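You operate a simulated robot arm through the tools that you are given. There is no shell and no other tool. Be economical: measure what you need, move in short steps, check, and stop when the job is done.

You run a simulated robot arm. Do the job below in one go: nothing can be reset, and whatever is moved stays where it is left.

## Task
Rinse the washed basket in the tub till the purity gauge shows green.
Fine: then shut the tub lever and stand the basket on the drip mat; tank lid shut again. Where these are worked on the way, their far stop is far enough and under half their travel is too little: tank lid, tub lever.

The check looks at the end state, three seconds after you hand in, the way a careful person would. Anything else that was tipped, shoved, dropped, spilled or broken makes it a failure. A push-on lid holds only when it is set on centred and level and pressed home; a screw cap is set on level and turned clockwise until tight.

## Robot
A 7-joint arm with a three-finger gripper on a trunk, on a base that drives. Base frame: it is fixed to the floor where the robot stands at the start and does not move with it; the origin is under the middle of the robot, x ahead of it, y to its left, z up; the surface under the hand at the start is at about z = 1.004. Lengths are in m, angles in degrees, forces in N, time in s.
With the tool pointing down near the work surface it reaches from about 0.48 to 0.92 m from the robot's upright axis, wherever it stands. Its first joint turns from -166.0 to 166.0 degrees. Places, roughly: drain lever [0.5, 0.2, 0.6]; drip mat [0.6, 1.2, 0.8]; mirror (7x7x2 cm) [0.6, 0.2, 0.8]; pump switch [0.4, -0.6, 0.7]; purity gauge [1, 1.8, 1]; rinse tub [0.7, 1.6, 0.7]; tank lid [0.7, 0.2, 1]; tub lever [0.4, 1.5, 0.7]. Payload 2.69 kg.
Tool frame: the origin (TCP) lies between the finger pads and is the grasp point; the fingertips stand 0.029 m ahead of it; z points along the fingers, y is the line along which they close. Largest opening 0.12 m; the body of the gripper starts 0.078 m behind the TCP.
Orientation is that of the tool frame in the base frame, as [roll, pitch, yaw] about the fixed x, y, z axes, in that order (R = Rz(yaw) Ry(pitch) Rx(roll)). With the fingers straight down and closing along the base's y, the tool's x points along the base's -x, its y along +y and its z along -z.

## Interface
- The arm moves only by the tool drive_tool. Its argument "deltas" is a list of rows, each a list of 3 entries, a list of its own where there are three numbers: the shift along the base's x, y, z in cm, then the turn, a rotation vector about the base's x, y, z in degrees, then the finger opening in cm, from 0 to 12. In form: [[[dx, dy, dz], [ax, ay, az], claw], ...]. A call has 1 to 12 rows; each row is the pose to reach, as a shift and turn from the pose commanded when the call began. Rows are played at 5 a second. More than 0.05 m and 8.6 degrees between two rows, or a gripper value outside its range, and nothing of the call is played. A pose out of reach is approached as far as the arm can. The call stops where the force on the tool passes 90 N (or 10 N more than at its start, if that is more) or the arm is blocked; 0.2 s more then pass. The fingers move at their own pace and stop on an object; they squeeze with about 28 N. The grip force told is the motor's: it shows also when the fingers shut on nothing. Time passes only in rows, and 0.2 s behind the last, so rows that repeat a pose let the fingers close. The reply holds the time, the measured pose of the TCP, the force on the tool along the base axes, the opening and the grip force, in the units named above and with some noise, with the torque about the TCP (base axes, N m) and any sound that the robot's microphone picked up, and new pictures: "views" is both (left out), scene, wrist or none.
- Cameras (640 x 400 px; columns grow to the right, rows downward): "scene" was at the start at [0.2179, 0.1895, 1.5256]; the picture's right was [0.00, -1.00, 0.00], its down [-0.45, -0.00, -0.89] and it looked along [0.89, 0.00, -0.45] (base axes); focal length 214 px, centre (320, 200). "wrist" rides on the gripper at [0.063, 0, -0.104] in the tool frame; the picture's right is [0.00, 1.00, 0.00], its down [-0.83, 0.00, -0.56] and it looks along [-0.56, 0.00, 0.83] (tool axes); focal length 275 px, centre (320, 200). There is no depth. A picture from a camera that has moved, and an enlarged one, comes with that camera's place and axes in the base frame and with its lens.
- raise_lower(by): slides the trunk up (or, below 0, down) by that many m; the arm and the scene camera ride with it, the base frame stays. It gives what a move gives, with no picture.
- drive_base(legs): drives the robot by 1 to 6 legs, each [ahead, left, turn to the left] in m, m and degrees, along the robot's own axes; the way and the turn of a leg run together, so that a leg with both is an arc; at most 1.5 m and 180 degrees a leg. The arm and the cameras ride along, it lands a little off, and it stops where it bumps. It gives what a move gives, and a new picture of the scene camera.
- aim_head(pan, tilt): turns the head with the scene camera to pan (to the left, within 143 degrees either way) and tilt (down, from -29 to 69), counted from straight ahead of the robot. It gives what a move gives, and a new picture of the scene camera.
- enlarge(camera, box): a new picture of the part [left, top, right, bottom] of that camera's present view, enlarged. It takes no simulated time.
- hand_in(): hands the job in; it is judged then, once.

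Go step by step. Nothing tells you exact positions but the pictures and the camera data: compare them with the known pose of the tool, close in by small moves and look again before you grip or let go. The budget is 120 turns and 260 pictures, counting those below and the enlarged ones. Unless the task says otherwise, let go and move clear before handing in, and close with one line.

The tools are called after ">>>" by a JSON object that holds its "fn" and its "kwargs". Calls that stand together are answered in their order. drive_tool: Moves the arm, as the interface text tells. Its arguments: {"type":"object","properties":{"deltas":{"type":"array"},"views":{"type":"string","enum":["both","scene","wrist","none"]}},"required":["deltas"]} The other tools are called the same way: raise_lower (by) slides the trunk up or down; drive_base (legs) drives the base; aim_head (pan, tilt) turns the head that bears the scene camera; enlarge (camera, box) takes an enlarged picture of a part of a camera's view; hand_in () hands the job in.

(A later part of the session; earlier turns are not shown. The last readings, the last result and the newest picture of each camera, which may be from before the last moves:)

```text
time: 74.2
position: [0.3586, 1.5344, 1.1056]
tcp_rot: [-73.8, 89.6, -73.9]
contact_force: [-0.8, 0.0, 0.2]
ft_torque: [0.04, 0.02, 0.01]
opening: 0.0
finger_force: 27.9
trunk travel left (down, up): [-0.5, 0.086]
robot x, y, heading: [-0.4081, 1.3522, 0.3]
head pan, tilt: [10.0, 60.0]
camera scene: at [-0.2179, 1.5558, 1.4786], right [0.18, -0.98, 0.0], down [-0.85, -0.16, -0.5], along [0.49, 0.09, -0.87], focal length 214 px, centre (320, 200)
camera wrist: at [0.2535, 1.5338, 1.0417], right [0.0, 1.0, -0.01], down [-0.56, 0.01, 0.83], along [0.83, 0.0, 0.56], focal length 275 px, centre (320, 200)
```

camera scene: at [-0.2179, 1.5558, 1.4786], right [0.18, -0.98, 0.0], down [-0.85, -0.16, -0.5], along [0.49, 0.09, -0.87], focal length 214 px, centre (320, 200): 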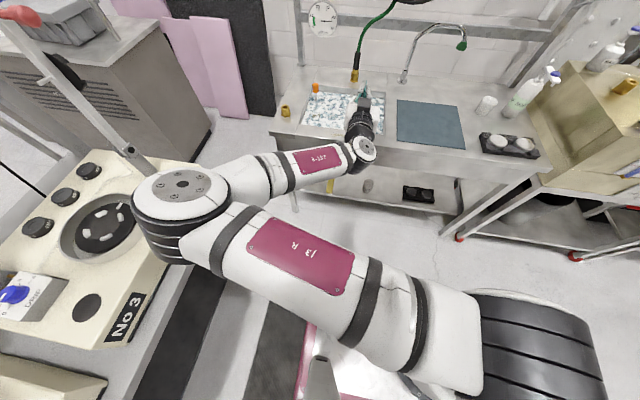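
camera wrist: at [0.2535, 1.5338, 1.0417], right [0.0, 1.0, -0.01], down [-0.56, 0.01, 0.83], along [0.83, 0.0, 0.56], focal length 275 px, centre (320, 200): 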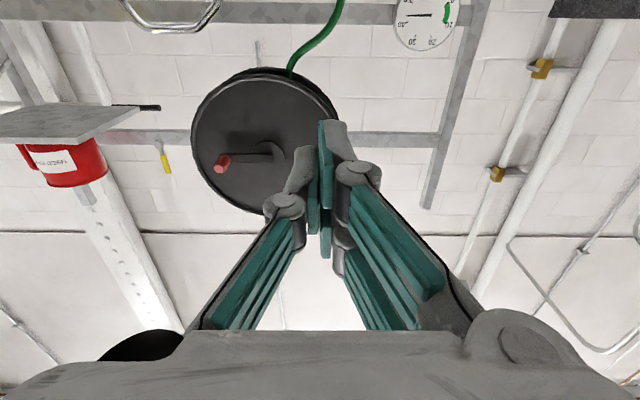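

The elbow is close to machine No. 3, so I'll shift the base right before lowering the trunk.

>>> {"fn": "drive_base", "kwargs": {"legs": [[0, -0.3, 0]]}}

>>> {"fn": "raise_lower", "kwargs": {"by": -0.32}}

>>> {"fn": "aim_head", "kwargs": {"pan": 30, "tilt": 45}}

```text
time: 76.2
position: [0.3607, 1.2334, 1.106]
tcp_rot: [-82.3, 89.6, -82.2]
contact_force: [-1.1, -0.1, 1.1]
ft_torque: [0.01, -0.04, -0.01]
opening: 0.0
finger_force: 27.8
trunk travel left (down, up): [-0.5, 0.086]
robot x, y, heading: [-0.4065, 1.0523, 0.6]
head pan, tilt: [10.0, 60.0]
camera scene: at [-0.2159, 1.2544, 1.4785], right [0.18, -0.98, 0.0], down [-0.85, -0.16, -0.5], along [0.49, 0.09, -0.87], focal length 214 px, centre (320, 200)
```

scene: 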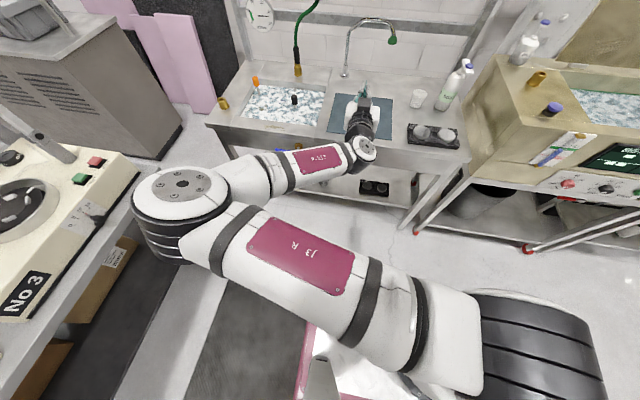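

```text
time: 79.4
position: [0.4133, 1.2016, 0.7861]
tcp_rot: [-83.0, 89.7, -87.0]
contact_force: [0.1, 0.2, -0.2]
ft_torque: [-0.01, 0.02, -0.01]
opening: 0.0003
finger_force: 28.0
trunk travel left (down, up): [-0.18, 0.406]
robot x, y, heading: [-0.4054, 1.0551, 0.4]
head pan, tilt: [10.0, 60.0]
```

```text
time: 80.2
position: [0.4129, 1.2023, 0.7845]
tcp_rot: [-90.1, 89.7, -94.1]
contact_force: [-1.0, 0.2, 0.1]
ft_torque: [-0.01, -0.01, 0.02]
opening: 0.0
finger_force: 28.0
trunk travel left (down, up): [-0.18, 0.406]
robot x, y, heading: [-0.403, 1.0515, 0.6]
head pan, tilt: [30.0, 45.0]
camera scene: at [-0.047, 1.2849, 1.178], right [0.51, -0.86, 0.0], down [-0.61, -0.36, -0.71], along [0.61, 0.36, -0.71], focal length 214 px, centre (320, 200)
```

scene: 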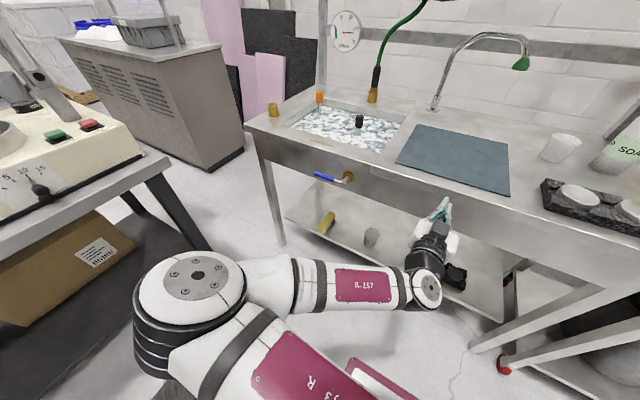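

Excellent view of lever, gauge and hand. Zooming on the lever.

>>> {"fn": "enlarge", "kwargs": {"camera": "scene", "box": [290, 140, 390, 210]}}

>>> {"fn": "enlarge", "kwargs": {"camera": "scene", "box": [320, 5, 370, 55]}}

>>> {"fn": "drive_tool", "kwargs": {"deltas": [[[-3, 0, 0], [0, 0, 0], 0]], "views": "wrist"}}

```text
5.71 times, centred on (340, 175) of scene
camera zoom: at [-0.047, 1.2849, 1.178], right [0.51, -0.86, 0.0], down [-0.61, -0.36, -0.71], along [0.61, 0.36, -0.71], focal length 1226 px, centre (206, 343)
```

zoom: 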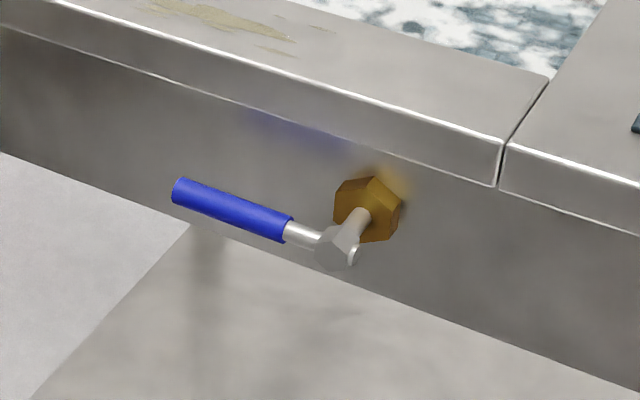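

```text
8.00 times, centred on (345, 30) of scene
camera zoom: at [-0.047, 1.2849, 1.178], right [0.51, -0.86, 0.0], down [-0.61, -0.36, -0.71], along [0.61, 0.36, -0.71], focal length 1716 px, centre (120, 1560)
```

zoom: 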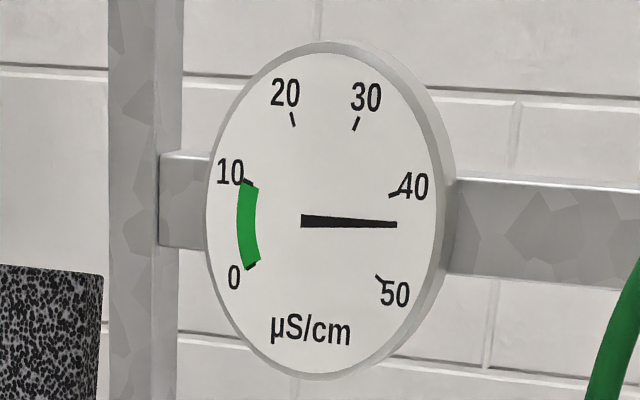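

```text
time: 80.8
position: [0.4055, 1.1787, 0.7801]
tcp_rot: [-41.4, 90.0, -50.2]
contact_force: [0.3, 0.4, 0.7]
ft_torque: [-0.01, -0.02, 0.04]
opening: 0.0
finger_force: 28.2
out of reach, approached as far as the arm can: row 1
trunk travel left (down, up): [-0.18, 0.406]
robot x, y, heading: [-0.4084, 1.0503, 0.5]
head pan, tilt: [30.0, 45.0]
stopped in row 1: the arm was blocked; the commanded pose is now the measured one
camera wrist: at [0.3014, 1.1935, 0.7165], right [0.15, 0.99, 0.0], down [-0.55, 0.09, 0.83], along [0.82, -0.12, 0.56], focal length 275 px, centre (320, 200)
```

wrist: 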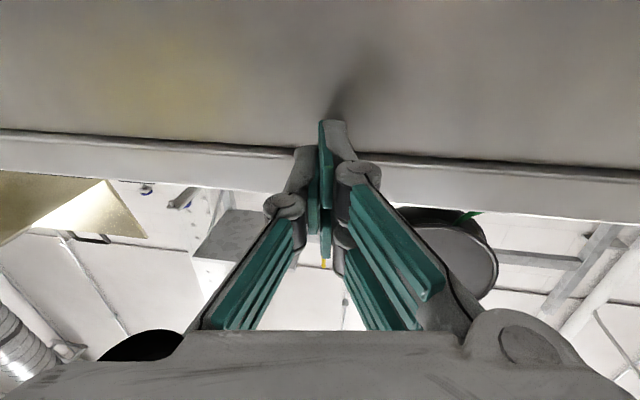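

Gauge holds at ~43, so the valve is shut now. The lever's tip is at about (0.444, 1.59, 0.72). I'll move the poker along the bench front to above the lever's outer part.

>>> {"fn": "drive_tool", "kwargs": {"deltas": [[[0, 4, 0], [0, 0, 2], 0], [[0, 8, 0], [0, 0, 4], 0], [[0, 12, 0], [0, 0, 6], 0], [[0, 16, 0], [0, 0, 8], 0], [[0, 20, 0], [0, 0, 8.6], 0], [[0, 24, 0], [0, 0, 8.6], 0], [[0, 28, 0], [0, 0, 8.6], 0], [[0, 32, 0], [0, 0, 8.6], 0], [[0, 36, 0], [0, 0, 8.6], 0], [[0, 39, 0], [0, 0, 8.6], 0]]}}

>>> {"fn": "enlarge", "kwargs": {"camera": "scene", "box": [270, 110, 430, 230]}}

```text
time: 81.5
position: [0.427, 1.1874, 0.7801]
tcp_rot: [135.1, 88.9, 120.5]
contact_force: [-64.0, 25.7, 12.4]
ft_torque: [-0.4, -1.46, 0.71]
opening: 0.0
finger_force: 28.4
trunk travel left (down, up): [-0.18, 0.406]
robot x, y, heading: [-0.4076, 1.0535, 0.4]
head pan, tilt: [30.0, 45.0]
stopped in row 3: the arm was blocked; the commanded pose is now the measured one
camera scene: at [-0.0508, 1.2863, 1.1788], right [0.51, -0.86, 0.0], down [-0.61, -0.36, -0.71], along [0.61, 0.36, -0.71], focal length 214 px, centre (320, 200)
camera wrist: at [0.326, 1.2148, 0.7173], right [0.25, 0.97, 0.01], down [-0.53, 0.13, 0.84], along [0.81, -0.21, 0.54], focal length 275 px, centre (320, 200)
```

scene: 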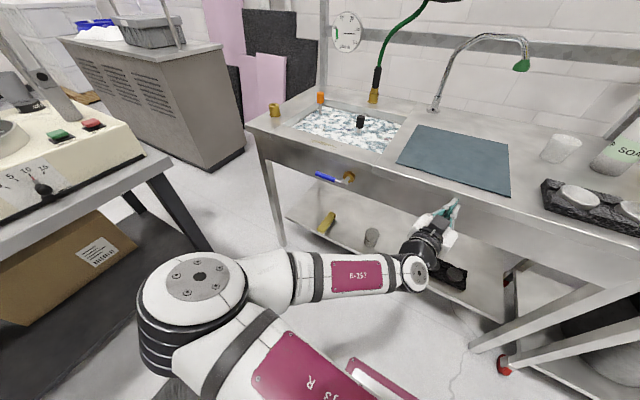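
wrist: 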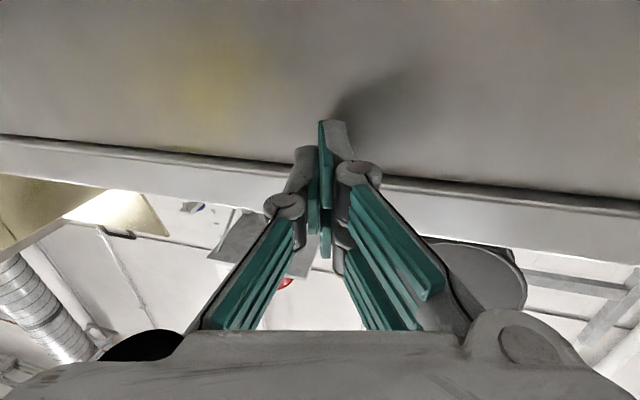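

```text
3.33 times, centred on (350, 170) of scene
camera zoom: at [-0.0508, 1.2863, 1.1788], right [0.51, -0.86, 0.0], down [-0.61, -0.36, -0.71], along [0.61, 0.36, -0.71], focal length 715 px, centre (220, 300)
```

zoom: 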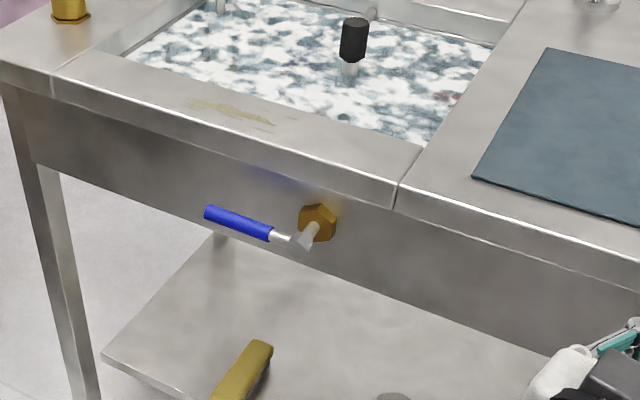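

The arm's elbow seems to have bumped my own base on lowering, skewing the hand against the bench. I'll back the base off, then raise the trunk a little to free it.

>>> {"fn": "drive_base", "kwargs": {"legs": [[-0.12, 0, 0]]}}

>>> {"fn": "raise_lower", "kwargs": {"by": 0.12}}

>>> {"fn": "aim_head", "kwargs": {"pan": 10, "tilt": 69}}

```text
time: 82.7
position: [0.3097, 1.1842, 0.777]
tcp_rot: [141.6, 88.7, 127.0]
contact_force: [0.4, -0.4, -0.2]
ft_torque: [0.0, 0.0, -0.02]
opening: 0.0
finger_force: 27.5
trunk travel left (down, up): [-0.18, 0.406]
robot x, y, heading: [-0.5266, 1.0469, 0.6]
head pan, tilt: [30.0, 45.0]
camera scene: at [-0.1688, 1.2837, 1.178], right [0.51, -0.86, 0.0], down [-0.61, -0.36, -0.71], along [0.61, 0.36, -0.71], focal length 214 px, centre (320, 200)
```

scene: 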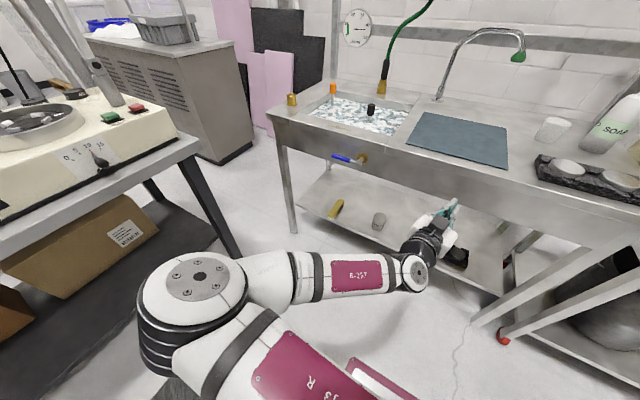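

```text
time: 84.2
position: [0.3095, 1.1837, 0.897]
tcp_rot: [143.2, 88.6, 128.4]
contact_force: [0.3, 0.6, 0.1]
ft_torque: [-0.01, 0.0, -0.03]
opening: 0.0002
finger_force: 27.7
trunk travel left (down, up): [-0.3, 0.286]
robot x, y, heading: [-0.5289, 1.0474, 0.5]
head pan, tilt: [30.0, 45.0]
```

```text
time: 85.1
position: [0.3105, 1.1857, 0.8968]
tcp_rot: [141.8, 88.6, 127.0]
contact_force: [-0.3, 0.8, 0.2]
ft_torque: [-0.02, -0.01, 0.04]
opening: 0.0002
finger_force: 28.0
trunk travel left (down, up): [-0.3, 0.286]
robot x, y, heading: [-0.5284, 1.0531, 0.8]
head pan, tilt: [10.0, 68.8]
camera scene: at [-0.2184, 1.2524, 1.2691], right [0.18, -0.98, 0.0], down [-0.92, -0.17, -0.36], along [0.36, 0.07, -0.93], focal length 214 px, centre (320, 200)
```

scene: 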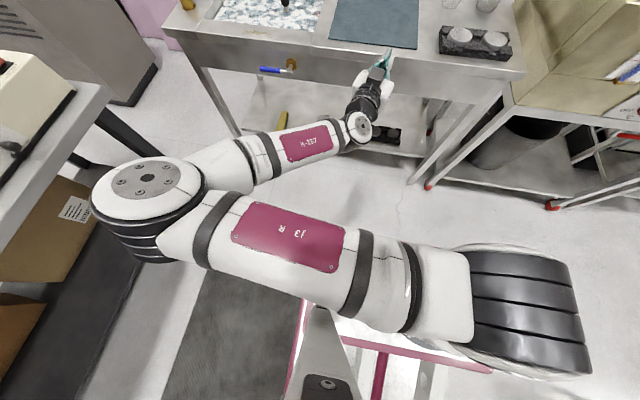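

The upper arm was near the tray on my base. I'll extend the arm toward the lever at this trunk height (in front of the bench edge), straightening the yaw.

>>> {"fn": "drive_tool", "kwargs": {"deltas": [[[0.8, 4, 0], [0, 0, 2], 0], [[1.6, 8, 0], [0, 0, 4], 0], [[2.4, 12, 0], [0, 0, 6], 0], [[3.2, 16, 0], [0, 0, 8], 0], [[4, 20, 0], [0, 0, 10], 0], [[5, 24, 0], [0, 0, 12], 0], [[6, 28, 0], [0, 0, 13], 0], [[7, 32, 0], [0, 0, 14], 0], [[8, 36, 0], [0, 0, 14.5], 0], [[8, 38, 0], [0, 0, 14.5], 0]]}}

```text
time: 87.3
position: [0.3893, 1.5641, 0.8955]
tcp_rot: [141.6, 88.7, 141.4]
contact_force: [0.2, -0.4, 0.0]
ft_torque: [0.02, 0.0, 0.02]
opening: 0.0001
finger_force: 28.3
trunk travel left (down, up): [-0.3, 0.286]
robot x, y, heading: [-0.5267, 1.0498, 0.3]
head pan, tilt: [10.0, 68.8]
camera scene: at [-0.2184, 1.2524, 1.269], right [0.18, -0.98, 0.0], down [-0.92, -0.17, -0.36], along [0.36, 0.07, -0.93], focal length 214 px, centre (320, 200)
camera wrist: at [0.2839, 1.5662, 0.835], right [0.0, 1.0, 0.01], down [-0.54, -0.01, 0.84], along [0.84, -0.01, 0.54], focal length 275 px, centre (320, 200)
```

scene: 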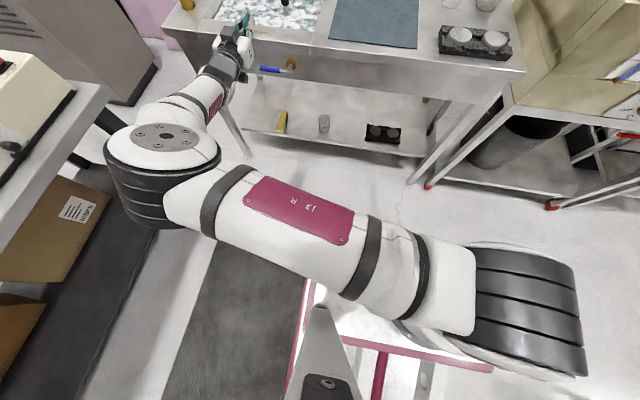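
wrist: 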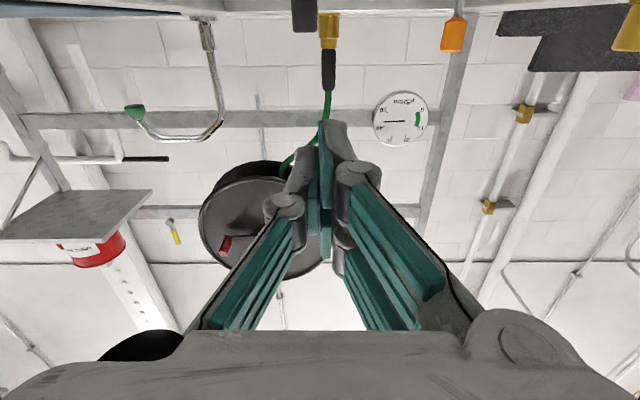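

Now lower in front of the bench and look at where the lever is relative to the fingers.

>>> {"fn": "drive_tool", "kwargs": {"deltas": [[[-0.8, 0, -3.5], [0, 0, 0], 0], [[-0.8, 0, -7], [0, 0, 0], 0], [[-0.8, 0, -10.5], [0, 0, 0], 0], [[-0.8, 0, -13], [0, 0, 0], 0]], "views": "wrist"}}

>>> {"fn": "aim_head", "kwargs": {"pan": 35, "tilt": 45}}

>>> {"fn": "enlarge", "kwargs": {"camera": "scene", "box": [240, 70, 400, 190]}}

```text
time: 88.3
position: [0.3797, 1.5632, 0.7718]
tcp_rot: [142.7, 88.6, 142.7]
contact_force: [0.8, 0.4, 0.7]
ft_torque: [0.01, 0.02, 0.01]
opening: 0.0
finger_force: 28.2
out of reach, approached as far as the arm can: row 4
trunk travel left (down, up): [-0.3, 0.286]
robot x, y, heading: [-0.5304, 1.0491, 0.4]
head pan, tilt: [10.0, 68.8]
camera wrist: at [0.2732, 1.5636, 0.7098], right [0.0, 1.0, 0.01], down [-0.54, -0.01, 0.84], along [0.84, -0.01, 0.54], focal length 275 px, centre (320, 200)
```

wrist: 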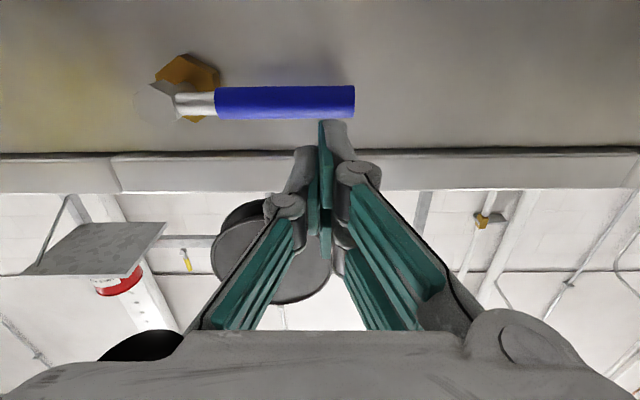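

```text
time: 89.2
position: [0.3798, 1.5626, 0.771]
tcp_rot: [145.6, 88.5, 145.5]
contact_force: [1.3, 0.6, 0.5]
ft_torque: [-0.02, 0.02, 0.02]
opening: 0.0003
finger_force: 28.0
trunk travel left (down, up): [-0.3, 0.286]
robot x, y, heading: [-0.5282, 1.0516, 0.7]
head pan, tilt: [35.0, 45.0]
camera scene: at [-0.2072, 1.2894, 1.2978], right [0.58, -0.81, 0.0], down [-0.58, -0.41, -0.71], along [0.58, 0.41, -0.71], focal length 214 px, centre (320, 200)
```

scene: 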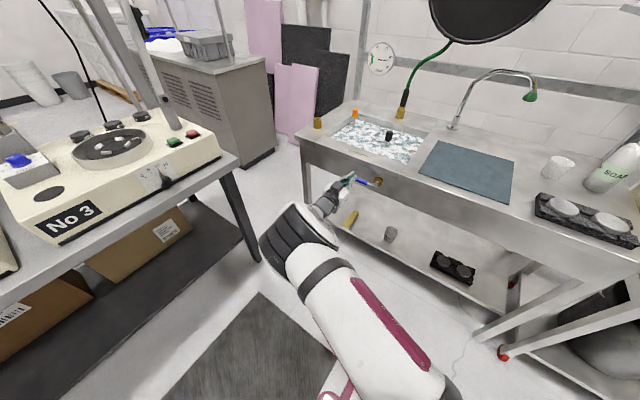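

```text
3.33 times, centred on (320, 130) of scene
camera zoom: at [-0.2072, 1.2894, 1.2978], right [0.58, -0.81, 0.0], down [-0.58, -0.41, -0.71], along [0.58, 0.41, -0.71], focal length 715 px, centre (320, 433)
```

zoom: 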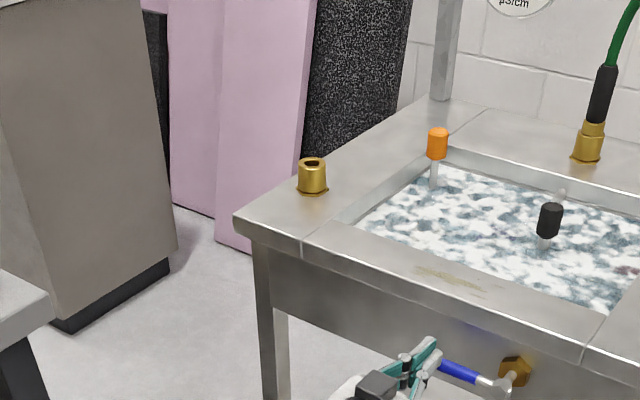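

Triangulating three views, the lever is at x≈0.423, z≈0.745, y 1.50–1.58. The arm is near its low limit, so I'll pull back 3 cm, lower the trunk 0.1 m and look.

>>> {"fn": "drive_tool", "kwargs": {"deltas": [[[-3, 0, 0.5], [0, 0, 0], 0]], "views": "none"}}

>>> {"fn": "raise_lower", "kwargs": {"by": -0.1}}

>>> {"fn": "drive_tool", "kwargs": {"deltas": [[[0, 0, 3.5], [0, 0, 0], 0], [[0, 0, 7], [0, 0, 0], 0], [[0, 0, 9.3], [0, 0, 0], 0]], "views": "wrist"}}

```text
time: 89.6
position: [0.3514, 1.5612, 0.7756]
tcp_rot: [142.1, 88.5, 141.7]
contact_force: [0.6, -0.5, 0.0]
ft_torque: [-0.01, 0.0, 0.05]
opening: 0.0003
finger_force: 28.4
trunk travel left (down, up): [-0.3, 0.286]
robot x, y, heading: [-0.5291, 1.0521, 0.4]
head pan, tilt: [35.0, 45.0]
```

```text
time: 90.9
position: [0.351, 1.5624, 0.6768]
tcp_rot: [140.1, 88.5, 140.1]
contact_force: [-0.6, -0.3, -0.5]
ft_torque: [0.03, 0.0, -0.01]
opening: 0.0
finger_force: 27.6
trunk travel left (down, up): [-0.2, 0.386]
robot x, y, heading: [-0.5247, 1.0517, 0.5]
head pan, tilt: [35.0, 45.0]
```

```text
time: 91.7
position: [0.3493, 1.5614, 0.7699]
tcp_rot: [143.5, 88.6, 143.3]
contact_force: [0.7, 0.3, 0.0]
ft_torque: [-0.01, 0.04, 0.01]
opening: 0.0
finger_force: 28.3
trunk travel left (down, up): [-0.2, 0.386]
robot x, y, heading: [-0.5254, 1.0536, 0.3]
head pan, tilt: [35.0, 45.0]
camera wrist: at [0.2434, 1.5628, 0.7081], right [0.0, 1.0, 0.01], down [-0.54, -0.01, 0.84], along [0.84, -0.01, 0.54], focal length 275 px, centre (320, 200)
```

wrist: 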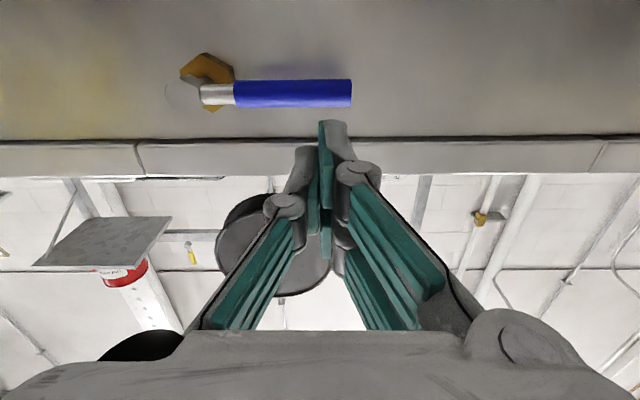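

Now slide the fingers in just above the lever's outer half and see if contact is felt.

>>> {"fn": "drive_tool", "kwargs": {"deltas": [[[2.5, 0, 0], [0, 0, 0], 0], [[5, 0, 0], [0, 0, 0], 0], [[6, 0, 0], [0, 0, 0], 0], [[6.8, 0, 0], [0, 0, 0], 0]], "views": "wrist"}}

>>> {"fn": "enlarge", "kwargs": {"camera": "scene", "box": [300, 100, 420, 190]}}

```text
time: 92.7
position: [0.4194, 1.5622, 0.7699]
tcp_rot: [141.3, 88.6, 141.0]
contact_force: [0.2, 0.3, 0.7]
ft_torque: [-0.04, 0.01, 0.03]
opening: 0.0002
finger_force: 28.0
trunk travel left (down, up): [-0.2, 0.386]
robot x, y, heading: [-0.5286, 1.0544, 0.4]
head pan, tilt: [35.0, 45.0]
camera wrist: at [0.3123, 1.563, 0.7075], right [0.0, 1.0, 0.01], down [-0.54, -0.01, 0.84], along [0.84, -0.01, 0.54], focal length 275 px, centre (320, 200)
```

wrist: 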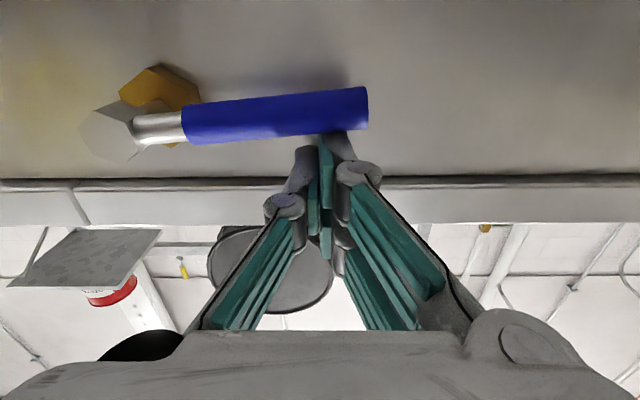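

```text
4.44 times, centred on (360, 145) of scene
camera zoom: at [-0.1767, 1.2897, 1.1981], right [0.58, -0.81, 0.0], down [-0.58, -0.41, -0.71], along [0.58, 0.41, -0.71], focal length 953 px, centre (142, 444)
```

zoom: 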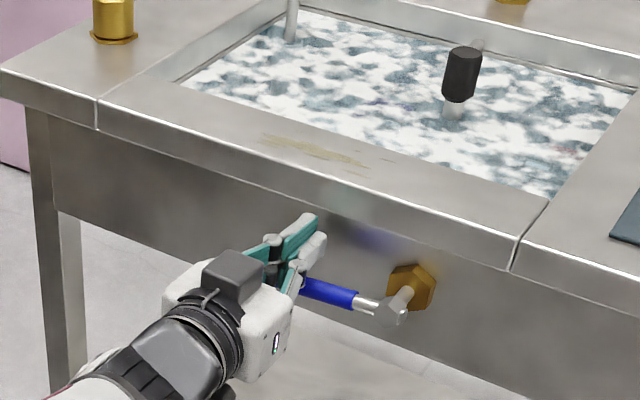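

Fingers are just above the lever. Pressing down a little along the arc to test.

>>> {"fn": "drive_tool", "kwargs": {"deltas": [[[0, 0, -0.6], [0, 0, 0], 0], [[0, 0, -1.2], [0, 0, 0], 0], [[0, -0.1, -2], [0, 0, 0], 0], [[0, -0.3, -3], [0, 0, 0], 0]], "views": "wrist"}}

```text
time: 93.7
position: [0.4179, 1.559, 0.7388]
tcp_rot: [143.1, 88.6, 142.9]
contact_force: [-0.1, -0.4, 0.0]
ft_torque: [0.04, -0.02, 0.03]
opening: 0.0
finger_force: 27.7
trunk travel left (down, up): [-0.2, 0.386]
robot x, y, heading: [-0.531, 1.0517, 0.4]
head pan, tilt: [35.0, 45.0]
camera wrist: at [0.312, 1.5603, 0.6773], right [0.0, 1.0, 0.01], down [-0.54, -0.01, 0.84], along [0.84, -0.01, 0.54], focal length 275 px, centre (320, 200)
```

wrist: 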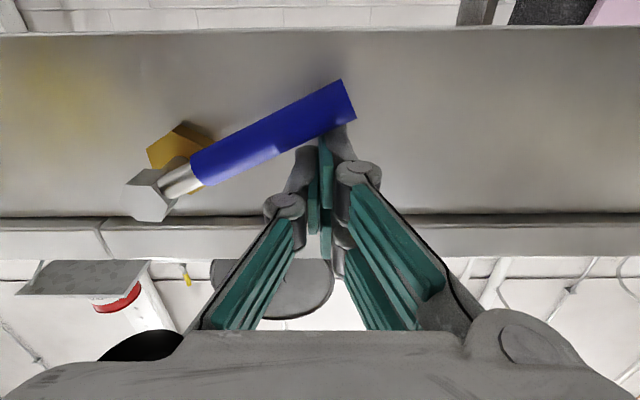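

The lever turns freely downward. Following the arc on to its far stop.

>>> {"fn": "drive_tool", "kwargs": {"deltas": [[[0, 0, -1.4], [0, 0, 0], 0], [[0, -0.9, -3.2], [0, 0, 0], 0], [[0, -2.2, -4.8], [0, 0, 0], 0], [[0, -3.8, -6.0], [0, 0, 0], 0], [[0, -5.0, -6.5], [0, 0, 0], 0], [[0, -6.0, -6.7], [0, 0, 0], 0], [[0, -7.0, -6.7], [0, 0, 0], 0]]}}

>>> {"fn": "enlarge", "kwargs": {"camera": "scene", "box": [300, 40, 420, 190]}}

```text
time: 95.3
position: [0.4139, 1.501, 0.6726]
tcp_rot: [137.1, 88.5, 137.7]
contact_force: [-6.3, 46.7, 0.4]
ft_torque: [0.01, 0.02, 0.21]
opening: 0.0
finger_force: 28.5
trunk travel left (down, up): [-0.2, 0.386]
robot x, y, heading: [-0.5255, 1.0534, 0.5]
head pan, tilt: [35.0, 45.0]
camera scene: at [-0.177, 1.2917, 1.1979], right [0.58, -0.81, 0.0], down [-0.58, -0.41, -0.71], along [0.58, 0.41, -0.71], focal length 214 px, centre (320, 200)
camera wrist: at [0.3074, 1.4997, 0.6112], right [-0.01, 1.0, 0.01], down [-0.54, -0.02, 0.84], along [0.84, 0.0, 0.54], focal length 275 px, centre (320, 200)
```

scene: 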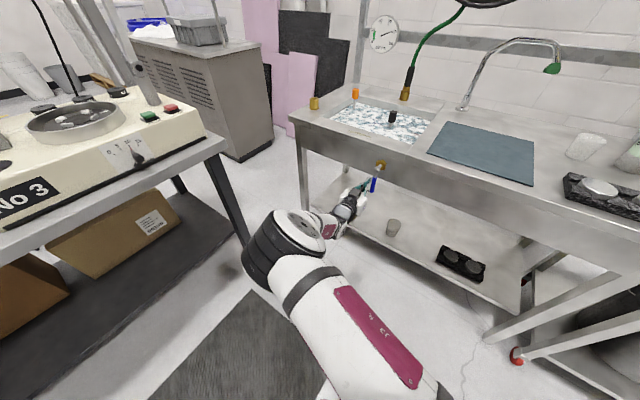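
wrist: 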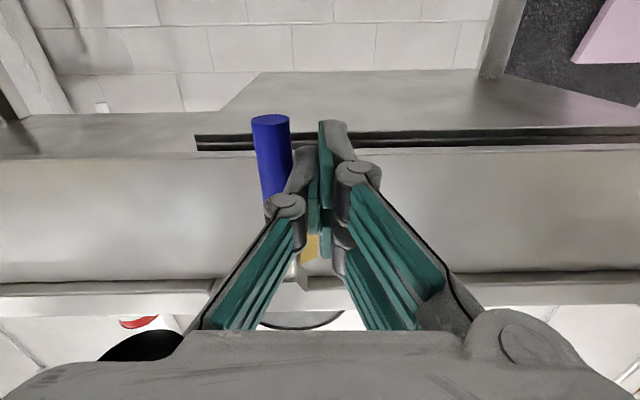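

```text
2.67 times, centred on (360, 115) of scene
camera zoom: at [-0.177, 1.2917, 1.1979], right [0.58, -0.81, 0.0], down [-0.58, -0.41, -0.71], along [0.58, 0.41, -0.71], focal length 572 px, centre (213, 427)
```

zoom: 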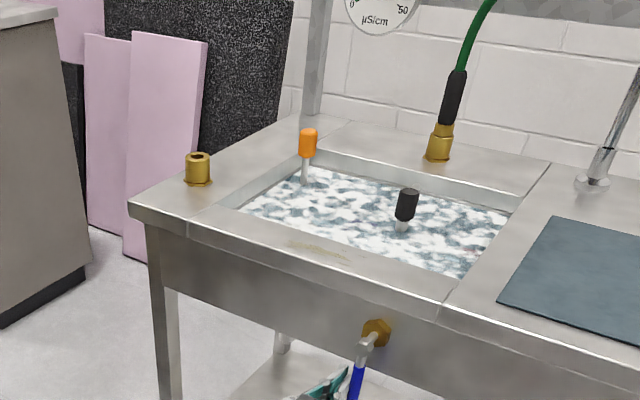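

The lever is down at its stop. I'll ease off and watch the gauge.

>>> {"fn": "drive_tool", "kwargs": {"deltas": [[[0, 0.8, 0], [0, 0, 0], 0], [[0, 1.5, 0], [0, 0, 0], 0], [[0, 1.5, 0], [0, 0, 0], 0], [[0, 1.5, 0], [0, 0, 0], 0], [[0, 1.5, 0], [0, 0, 0], 0]], "views": "none"}}

>>> {"fn": "enlarge", "kwargs": {"camera": "scene", "box": [350, 0, 420, 70]}}

```text
time: 96.5
position: [0.4189, 1.5021, 0.6725]
tcp_rot: [143.9, 88.5, 143.7]
contact_force: [-5.7, 9.2, -1.7]
ft_torque: [0.02, 0.0, 0.0]
opening: 0.0003
finger_force: 27.6
trunk travel left (down, up): [-0.2, 0.386]
robot x, y, heading: [-0.5276, 1.052, 0.3]
head pan, tilt: [35.0, 45.0]
```

```text
5.71 times, centred on (385, 35) of scene
camera zoom: at [-0.1764, 1.2898, 1.198], right [0.58, -0.81, 0.0], down [-0.58, -0.41, -0.71], along [0.58, 0.41, -0.71], focal length 1226 px, centre (-51, 1143)
```

zoom: 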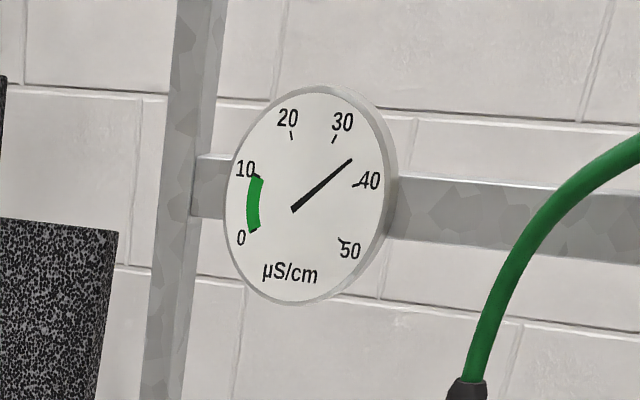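

The reading is falling (~35). While it runs, I'll move the poker to the lever's other side, ready to shut it.

>>> {"fn": "drive_tool", "kwargs": {"deltas": [[[-2, 0.5, 0], [0, 0, 0], 0], [[-5, 0.5, 0], [0, 0, 0], 0], [[-6, 0, 0], [0, 0, 0], 0], [[-6, -3, 0], [0, 0, 0], 0], [[-6, -6, 0], [0, 0, 0], 0], [[-3, -6, 0], [0, 0, 0], 0], [[0, -6, 0], [0, 0, 0], 0], [[0, -6, 0], [0, 0, 0], 0], [[0, -6, 0], [0, 0, 0], 0], [[0, -6, 0], [0, 0, 0], 0], [[0, -6, 0], [0, 0, 0], 0], [[0, -6, 0], [0, 0, 0], 0]], "views": "wrist"}}

>>> {"fn": "enlarge", "kwargs": {"camera": "scene", "box": [350, 0, 420, 70]}}

```text
time: 99.1
position: [0.417, 1.443, 0.671]
tcp_rot: [141.9, 88.6, 141.8]
contact_force: [0.0, -0.4, -1.2]
ft_torque: [-0.01, -0.02, 0.01]
opening: 0.0001
finger_force: 28.1
trunk travel left (down, up): [-0.2, 0.386]
robot x, y, heading: [-0.5261, 1.0528, 0.6]
head pan, tilt: [35.0, 45.0]
camera wrist: at [0.3116, 1.4445, 0.6098], right [0.0, 1.0, 0.01], down [-0.54, -0.01, 0.84], along [0.84, -0.01, 0.54], focal length 275 px, centre (320, 200)
```

wrist: 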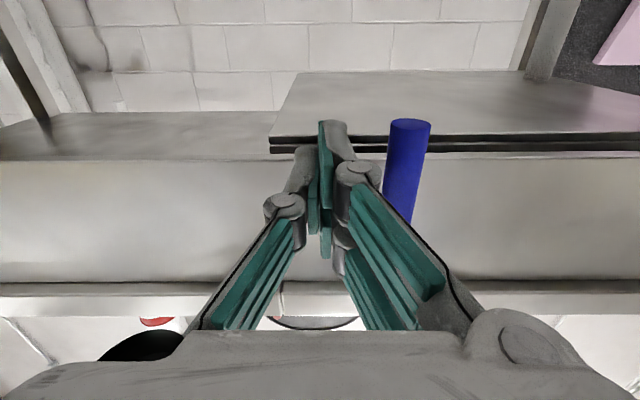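

```text
5.71 times, centred on (385, 35) of scene
camera zoom: at [-0.1766, 1.2897, 1.1981], right [0.58, -0.81, 0.0], down [-0.58, -0.41, -0.71], along [0.58, 0.41, -0.71], focal length 1226 px, centre (-51, 1143)
```

zoom: 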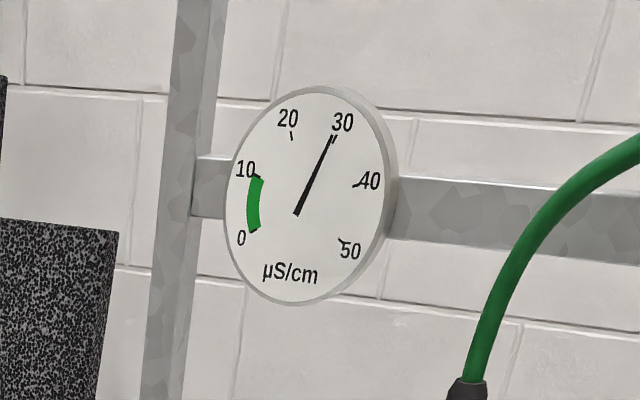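

About 29 and falling. Waiting.

>>> {"fn": "drive_tool", "kwargs": {"deltas": [[[0, 0, 0], [0, 0, 0], 0], [[0, 0, 0], [0, 0, 0], 0], [[0, 0, 0], [0, 0, 0], 0], [[0, 0, 0], [0, 0, 0], 0], [[0, 0, 0], [0, 0, 0], 0], [[0, 0, 0], [0, 0, 0], 0], [[0, 0, 0], [0, 0, 0], 0], [[0, 0, 0], [0, 0, 0], 0], [[0, 0, 0], [0, 0, 0], 0], [[0, 0, 0], [0, 0, 0], 0], [[0, 0, 0], [0, 0, 0], 0], [[0, 0, 0], [0, 0, 0], 0]], "views": "none"}}

>>> {"fn": "drive_tool", "kwargs": {"deltas": [[[0, 0, 0], [0, 0, 0], 0], [[0, 0, 0], [0, 0, 0], 0], [[0, 0, 0], [0, 0, 0], 0], [[0, 0, 0], [0, 0, 0], 0], [[0, 0, 0], [0, 0, 0], 0], [[0, 0, 0], [0, 0, 0], 0], [[0, 0, 0], [0, 0, 0], 0], [[0, 0, 0], [0, 0, 0], 0], [[0, 0, 0], [0, 0, 0], 0], [[0, 0, 0], [0, 0, 0], 0], [[0, 0, 0], [0, 0, 0], 0], [[0, 0, 0], [0, 0, 0], 0]], "views": "none"}}

>>> {"fn": "drive_tool", "kwargs": {"deltas": [[[0, 0, 0], [0, 0, 0], 0], [[0, 0, 0], [0, 0, 0], 0], [[0, 0, 0], [0, 0, 0], 0], [[0, 0, 0], [0, 0, 0], 0], [[0, 0, 0], [0, 0, 0], 0], [[0, 0, 0], [0, 0, 0], 0], [[0, 0, 0], [0, 0, 0], 0], [[0, 0, 0], [0, 0, 0], 0], [[0, 0, 0], [0, 0, 0], 0], [[0, 0, 0], [0, 0, 0], 0], [[0, 0, 0], [0, 0, 0], 0], [[0, 0, 0], [0, 0, 0], 0]], "views": "none"}}

>>> {"fn": "drive_tool", "kwargs": {"deltas": [[[0, 0, 0], [0, 0, 0], 0], [[0, 0, 0], [0, 0, 0], 0], [[0, 0, 0], [0, 0, 0], 0], [[0, 0, 0], [0, 0, 0], 0], [[0, 0, 0], [0, 0, 0], 0], [[0, 0, 0], [0, 0, 0], 0], [[0, 0, 0], [0, 0, 0], 0], [[0, 0, 0], [0, 0, 0], 0], [[0, 0, 0], [0, 0, 0], 0], [[0, 0, 0], [0, 0, 0], 0], [[0, 0, 0], [0, 0, 0], 0], [[0, 0, 0], [0, 0, 0], 0]], "views": "none"}}

>>> {"fn": "enlarge", "kwargs": {"camera": "scene", "box": [350, 0, 420, 70]}}

```text
time: 101.7
position: [0.4172, 1.4431, 0.6714]
tcp_rot: [141.7, 88.6, 141.5]
contact_force: [-0.4, 0.0, -0.6]
ft_torque: [-0.01, 0.02, 0.02]
opening: 0.0
finger_force: 27.8
trunk travel left (down, up): [-0.2, 0.386]
robot x, y, heading: [-0.5256, 1.0508, 0.7]
head pan, tilt: [35.0, 45.0]
```

```text
time: 104.3
position: [0.4175, 1.4427, 0.6708]
tcp_rot: [141.8, 88.6, 141.5]
contact_force: [0.8, 0.3, 0.1]
ft_torque: [0.02, -0.02, 0.03]
opening: 0.0
finger_force: 28.1
trunk travel left (down, up): [-0.2, 0.386]
robot x, y, heading: [-0.5304, 1.0523, 0.4]
head pan, tilt: [35.0, 45.0]
```

```text
time: 106.9
position: [0.4176, 1.4434, 0.6711]
tcp_rot: [141.9, 88.5, 141.6]
contact_force: [0.4, 0.7, 0.2]
ft_torque: [-0.01, 0.04, 0.01]
opening: 0.0
finger_force: 27.5
trunk travel left (down, up): [-0.2, 0.386]
robot x, y, heading: [-0.5257, 1.0507, 0.4]
head pan, tilt: [35.0, 45.0]
```

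```text
time: 109.5
position: [0.4173, 1.4427, 0.6732]
tcp_rot: [141.8, 88.5, 141.6]
contact_force: [0.0, -0.1, 0.4]
ft_torque: [0.0, 0.01, -0.01]
opening: 0.0
finger_force: 27.8
trunk travel left (down, up): [-0.2, 0.386]
robot x, y, heading: [-0.5276, 1.0496, 0.5]
head pan, tilt: [35.0, 45.0]
```

```text
5.71 times, centred on (385, 35) of scene
camera zoom: at [-0.1766, 1.2897, 1.1981], right [0.58, -0.81, 0.0], down [-0.58, -0.41, -0.71], along [0.58, 0.41, -0.71], focal length 1226 px, centre (-51, 1143)
```

zoom: 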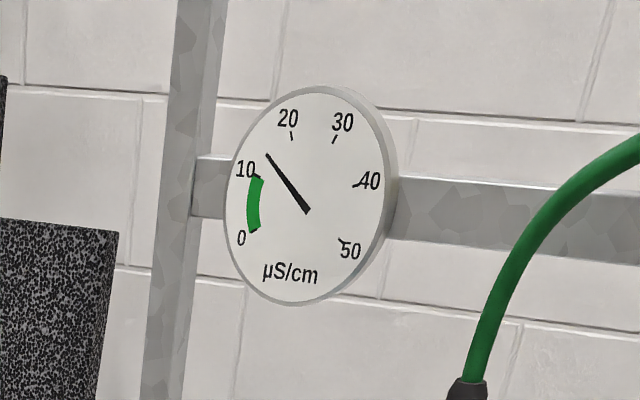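

Now ~14. More waiting until well inside the green.

>>> {"fn": "drive_tool", "kwargs": {"deltas": [[[0, 0, 0], [0, 0, 0], 0], [[0, 0, 0], [0, 0, 0], 0], [[0, 0, 0], [0, 0, 0], 0], [[0, 0, 0], [0, 0, 0], 0], [[0, 0, 0], [0, 0, 0], 0], [[0, 0, 0], [0, 0, 0], 0], [[0, 0, 0], [0, 0, 0], 0], [[0, 0, 0], [0, 0, 0], 0], [[0, 0, 0], [0, 0, 0], 0], [[0, 0, 0], [0, 0, 0], 0], [[0, 0, 0], [0, 0, 0], 0], [[0, 0, 0], [0, 0, 0], 0]], "views": "none"}}

>>> {"fn": "drive_tool", "kwargs": {"deltas": [[[0, 0, 0], [0, 0, 0], 0], [[0, 0, 0], [0, 0, 0], 0], [[0, 0, 0], [0, 0, 0], 0], [[0, 0, 0], [0, 0, 0], 0], [[0, 0, 0], [0, 0, 0], 0], [[0, 0, 0], [0, 0, 0], 0], [[0, 0, 0], [0, 0, 0], 0], [[0, 0, 0], [0, 0, 0], 0], [[0, 0, 0], [0, 0, 0], 0], [[0, 0, 0], [0, 0, 0], 0], [[0, 0, 0], [0, 0, 0], 0], [[0, 0, 0], [0, 0, 0], 0]], "views": "none"}}

>>> {"fn": "drive_tool", "kwargs": {"deltas": [[[0, 0, 0], [0, 0, 0], 0], [[0, 0, 0], [0, 0, 0], 0], [[0, 0, 0], [0, 0, 0], 0], [[0, 0, 0], [0, 0, 0], 0], [[0, 0, 0], [0, 0, 0], 0], [[0, 0, 0], [0, 0, 0], 0], [[0, 0, 0], [0, 0, 0], 0], [[0, 0, 0], [0, 0, 0], 0], [[0, 0, 0], [0, 0, 0], 0], [[0, 0, 0], [0, 0, 0], 0], [[0, 0, 0], [0, 0, 0], 0], [[0, 0, 0], [0, 0, 0], 0]], "views": "none"}}

>>> {"fn": "drive_tool", "kwargs": {"deltas": [[[0, 0, 0], [0, 0, 0], 0], [[0, 0, 0], [0, 0, 0], 0], [[0, 0, 0], [0, 0, 0], 0], [[0, 0, 0], [0, 0, 0], 0], [[0, 0, 0], [0, 0, 0], 0], [[0, 0, 0], [0, 0, 0], 0], [[0, 0, 0], [0, 0, 0], 0], [[0, 0, 0], [0, 0, 0], 0], [[0, 0, 0], [0, 0, 0], 0], [[0, 0, 0], [0, 0, 0], 0], [[0, 0, 0], [0, 0, 0], 0], [[0, 0, 0], [0, 0, 0], 0]], "views": "none"}}

>>> {"fn": "drive_tool", "kwargs": {"deltas": [[[0, 0, 0], [0, 0, 0], 0], [[0, 0, 0], [0, 0, 0], 0], [[0, 0, 0], [0, 0, 0], 0], [[0, 0, 0], [0, 0, 0], 0], [[0, 0, 0], [0, 0, 0], 0], [[0, 0, 0], [0, 0, 0], 0], [[0, 0, 0], [0, 0, 0], 0], [[0, 0, 0], [0, 0, 0], 0], [[0, 0, 0], [0, 0, 0], 0], [[0, 0, 0], [0, 0, 0], 0], [[0, 0, 0], [0, 0, 0], 0], [[0, 0, 0], [0, 0, 0], 0]], "views": "none"}}

>>> {"fn": "drive_tool", "kwargs": {"deltas": [[[0, 0, 0], [0, 0, 0], 0], [[0, 0, 0], [0, 0, 0], 0], [[0, 0, 0], [0, 0, 0], 0], [[0, 0, 0], [0, 0, 0], 0], [[0, 0, 0], [0, 0, 0], 0], [[0, 0, 0], [0, 0, 0], 0], [[0, 0, 0], [0, 0, 0], 0], [[0, 0, 0], [0, 0, 0], 0], [[0, 0, 0], [0, 0, 0], 0], [[0, 0, 0], [0, 0, 0], 0], [[0, 0, 0], [0, 0, 0], 0], [[0, 0, 0], [0, 0, 0], 0]], "views": "none"}}

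>>> {"fn": "enlarge", "kwargs": {"camera": "scene", "box": [350, 0, 420, 70]}}

>>> {"fn": "enlarge", "kwargs": {"camera": "scene", "box": [280, 70, 460, 200]}}

```text
time: 112.1
position: [0.4185, 1.444, 0.6713]
tcp_rot: [141.7, 88.6, 141.6]
contact_force: [0.2, 0.3, 0.4]
ft_torque: [0.01, 0.03, 0.01]
opening: 0.0
finger_force: 28.2
trunk travel left (down, up): [-0.2, 0.386]
robot x, y, heading: [-0.5276, 1.0489, 0.3]
head pan, tilt: [35.0, 45.0]
```

```text
time: 114.7
position: [0.4175, 1.4427, 0.6721]
tcp_rot: [141.9, 88.6, 141.6]
contact_force: [-0.1, 0.4, 0.3]
ft_torque: [-0.02, -0.03, 0.0]
opening: 0.0
finger_force: 27.4
trunk travel left (down, up): [-0.2, 0.386]
robot x, y, heading: [-0.5271, 1.0514, 0.5]
head pan, tilt: [35.0, 45.0]
```

```text
time: 117.3
position: [0.4171, 1.4428, 0.6704]
tcp_rot: [141.7, 88.6, 141.6]
contact_force: [0.0, -1.0, -0.1]
ft_torque: [-0.01, 0.0, -0.05]
opening: 0.0002
finger_force: 27.9
trunk travel left (down, up): [-0.2, 0.386]
robot x, y, heading: [-0.5258, 1.0498, 0.4]
head pan, tilt: [35.0, 45.0]
```

```text
time: 119.9
position: [0.417, 1.444, 0.6715]
tcp_rot: [141.8, 88.5, 141.6]
contact_force: [0.4, 0.5, -0.8]
ft_torque: [-0.01, -0.04, 0.02]
opening: 0.0
finger_force: 28.3
trunk travel left (down, up): [-0.2, 0.386]
robot x, y, heading: [-0.5286, 1.0505, 0.4]
head pan, tilt: [35.0, 45.0]
```

```text
time: 122.5
position: [0.4169, 1.4435, 0.6724]
tcp_rot: [141.8, 88.6, 141.5]
contact_force: [-0.7, 0.0, 0.4]
ft_torque: [0.0, 0.02, 0.03]
opening: 0.0
finger_force: 27.8
trunk travel left (down, up): [-0.2, 0.386]
robot x, y, heading: [-0.5259, 1.0534, 0.4]
head pan, tilt: [35.0, 45.0]
```

```text
time: 125.1
position: [0.4182, 1.4432, 0.6713]
tcp_rot: [141.8, 88.6, 141.7]
contact_force: [-0.6, -0.3, 0.4]
ft_torque: [-0.01, 0.04, 0.0]
opening: 0.0
finger_force: 27.9
trunk travel left (down, up): [-0.2, 0.386]
robot x, y, heading: [-0.5291, 1.0514, 0.4]
head pan, tilt: [35.0, 45.0]
```

```text
5.71 times, centred on (385, 35) of scene
camera zoom: at [-0.1766, 1.2897, 1.1981], right [0.58, -0.81, 0.0], down [-0.58, -0.41, -0.71], along [0.58, 0.41, -0.71], focal length 1226 px, centre (-51, 1143)
```

zoom: 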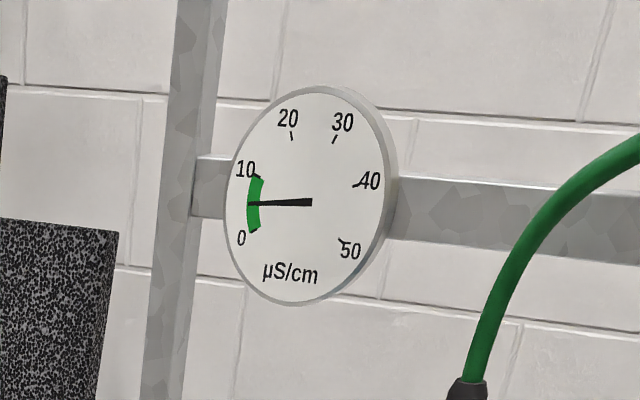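

```text
3.08 times, centred on (370, 135) of scene
camera zoom: at [-0.1766, 1.2897, 1.1981], right [0.58, -0.81, 0.0], down [-0.58, -0.41, -0.71], along [0.58, 0.41, -0.71], focal length 660 px, centre (166, 400)
```

zoom: 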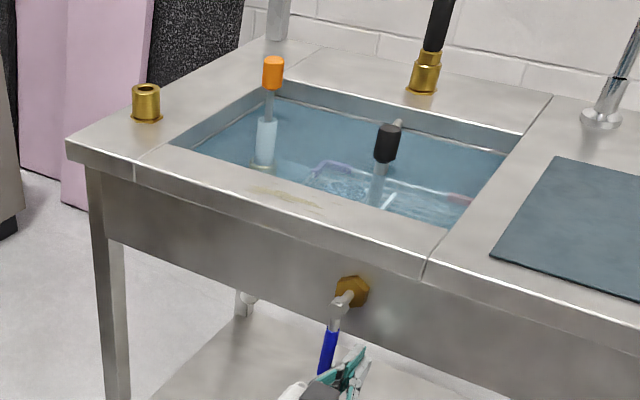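

Gauge is mid-green (~5) and the water is clear. Now I'll swing the lever back up to shut.

>>> {"fn": "drive_tool", "kwargs": {"deltas": [[[0, 1.2, 0], [0, 0, 0], 0], [[0, 2.3, 0], [0, 0, 0], 0], [[0, 4.3, -0.1], [0, 0, 0], 0], [[0, 6.3, 0.1], [0, 0, 0], 0], [[0, 8.1, 0.9], [0, 0, 0], 0], [[0, 9.7, 2.2], [0, 0, 0], 0], [[0, 10.9, 3.8], [0, 0, 0], 0], [[0, 11.4, 5], [0, 0, 0], 0], [[0, 11.5, 5.8], [0, 0, 0], 0], [[0, 11.5, 6.4], [0, 0, 0], 0], [[0, 11.5, 7], [0, 0, 0], 0], [[0, 11.5, 7.6], [0, 0, 0], 0]]}}

>>> {"fn": "enlarge", "kwargs": {"camera": "scene", "box": [300, 100, 420, 190]}}

```text
time: 127.6
position: [0.4139, 1.5544, 0.7152]
tcp_rot: [179.4, 86.1, 179.3]
contact_force: [-5.6, -3.3, -18.8]
ft_torque: [0.03, 0.03, -0.18]
opening: 0.0
finger_force: 28.2
trunk travel left (down, up): [-0.2, 0.386]
robot x, y, heading: [-0.5283, 1.0505, 0.5]
head pan, tilt: [35.0, 45.0]
stopped in row 12: the force on the tool passed its limit at 93 N (the readings are from after the stop); the commanded pose is now the measured one
camera scene: at [-0.1761, 1.2897, 1.1984], right [0.58, -0.81, 0.0], down [-0.58, -0.41, -0.71], along [0.58, 0.41, -0.71], focal length 214 px, centre (320, 200)
camera wrist: at [0.3046, 1.5544, 0.6593], right [0.0, 1.0, 0.0], down [-0.5, 0.0, 0.87], along [0.87, 0.0, 0.5], focal length 275 px, centre (320, 200)
```

scene: 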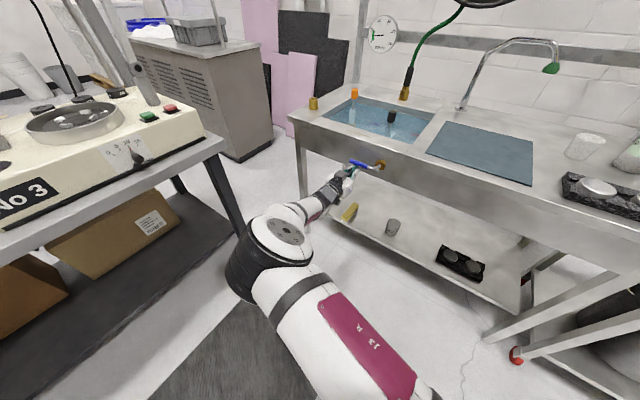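
wrist: 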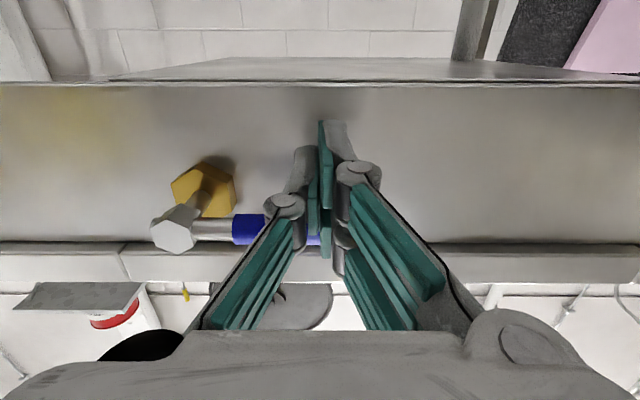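

```text
4.44 times, centred on (360, 145) of scene
camera zoom: at [-0.1761, 1.2897, 1.1984], right [0.58, -0.81, 0.0], down [-0.58, -0.41, -0.71], along [0.58, 0.41, -0.71], focal length 953 px, centre (142, 444)
```

zoom: 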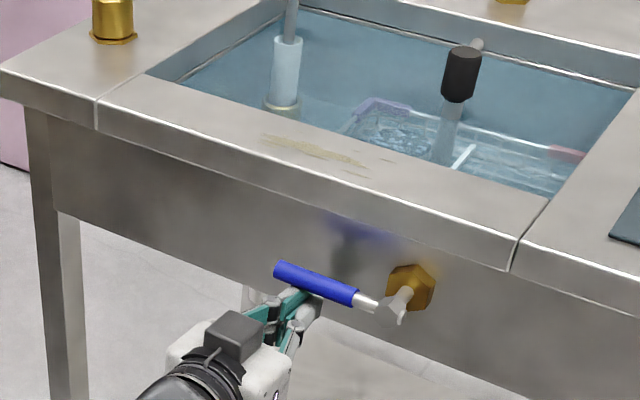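

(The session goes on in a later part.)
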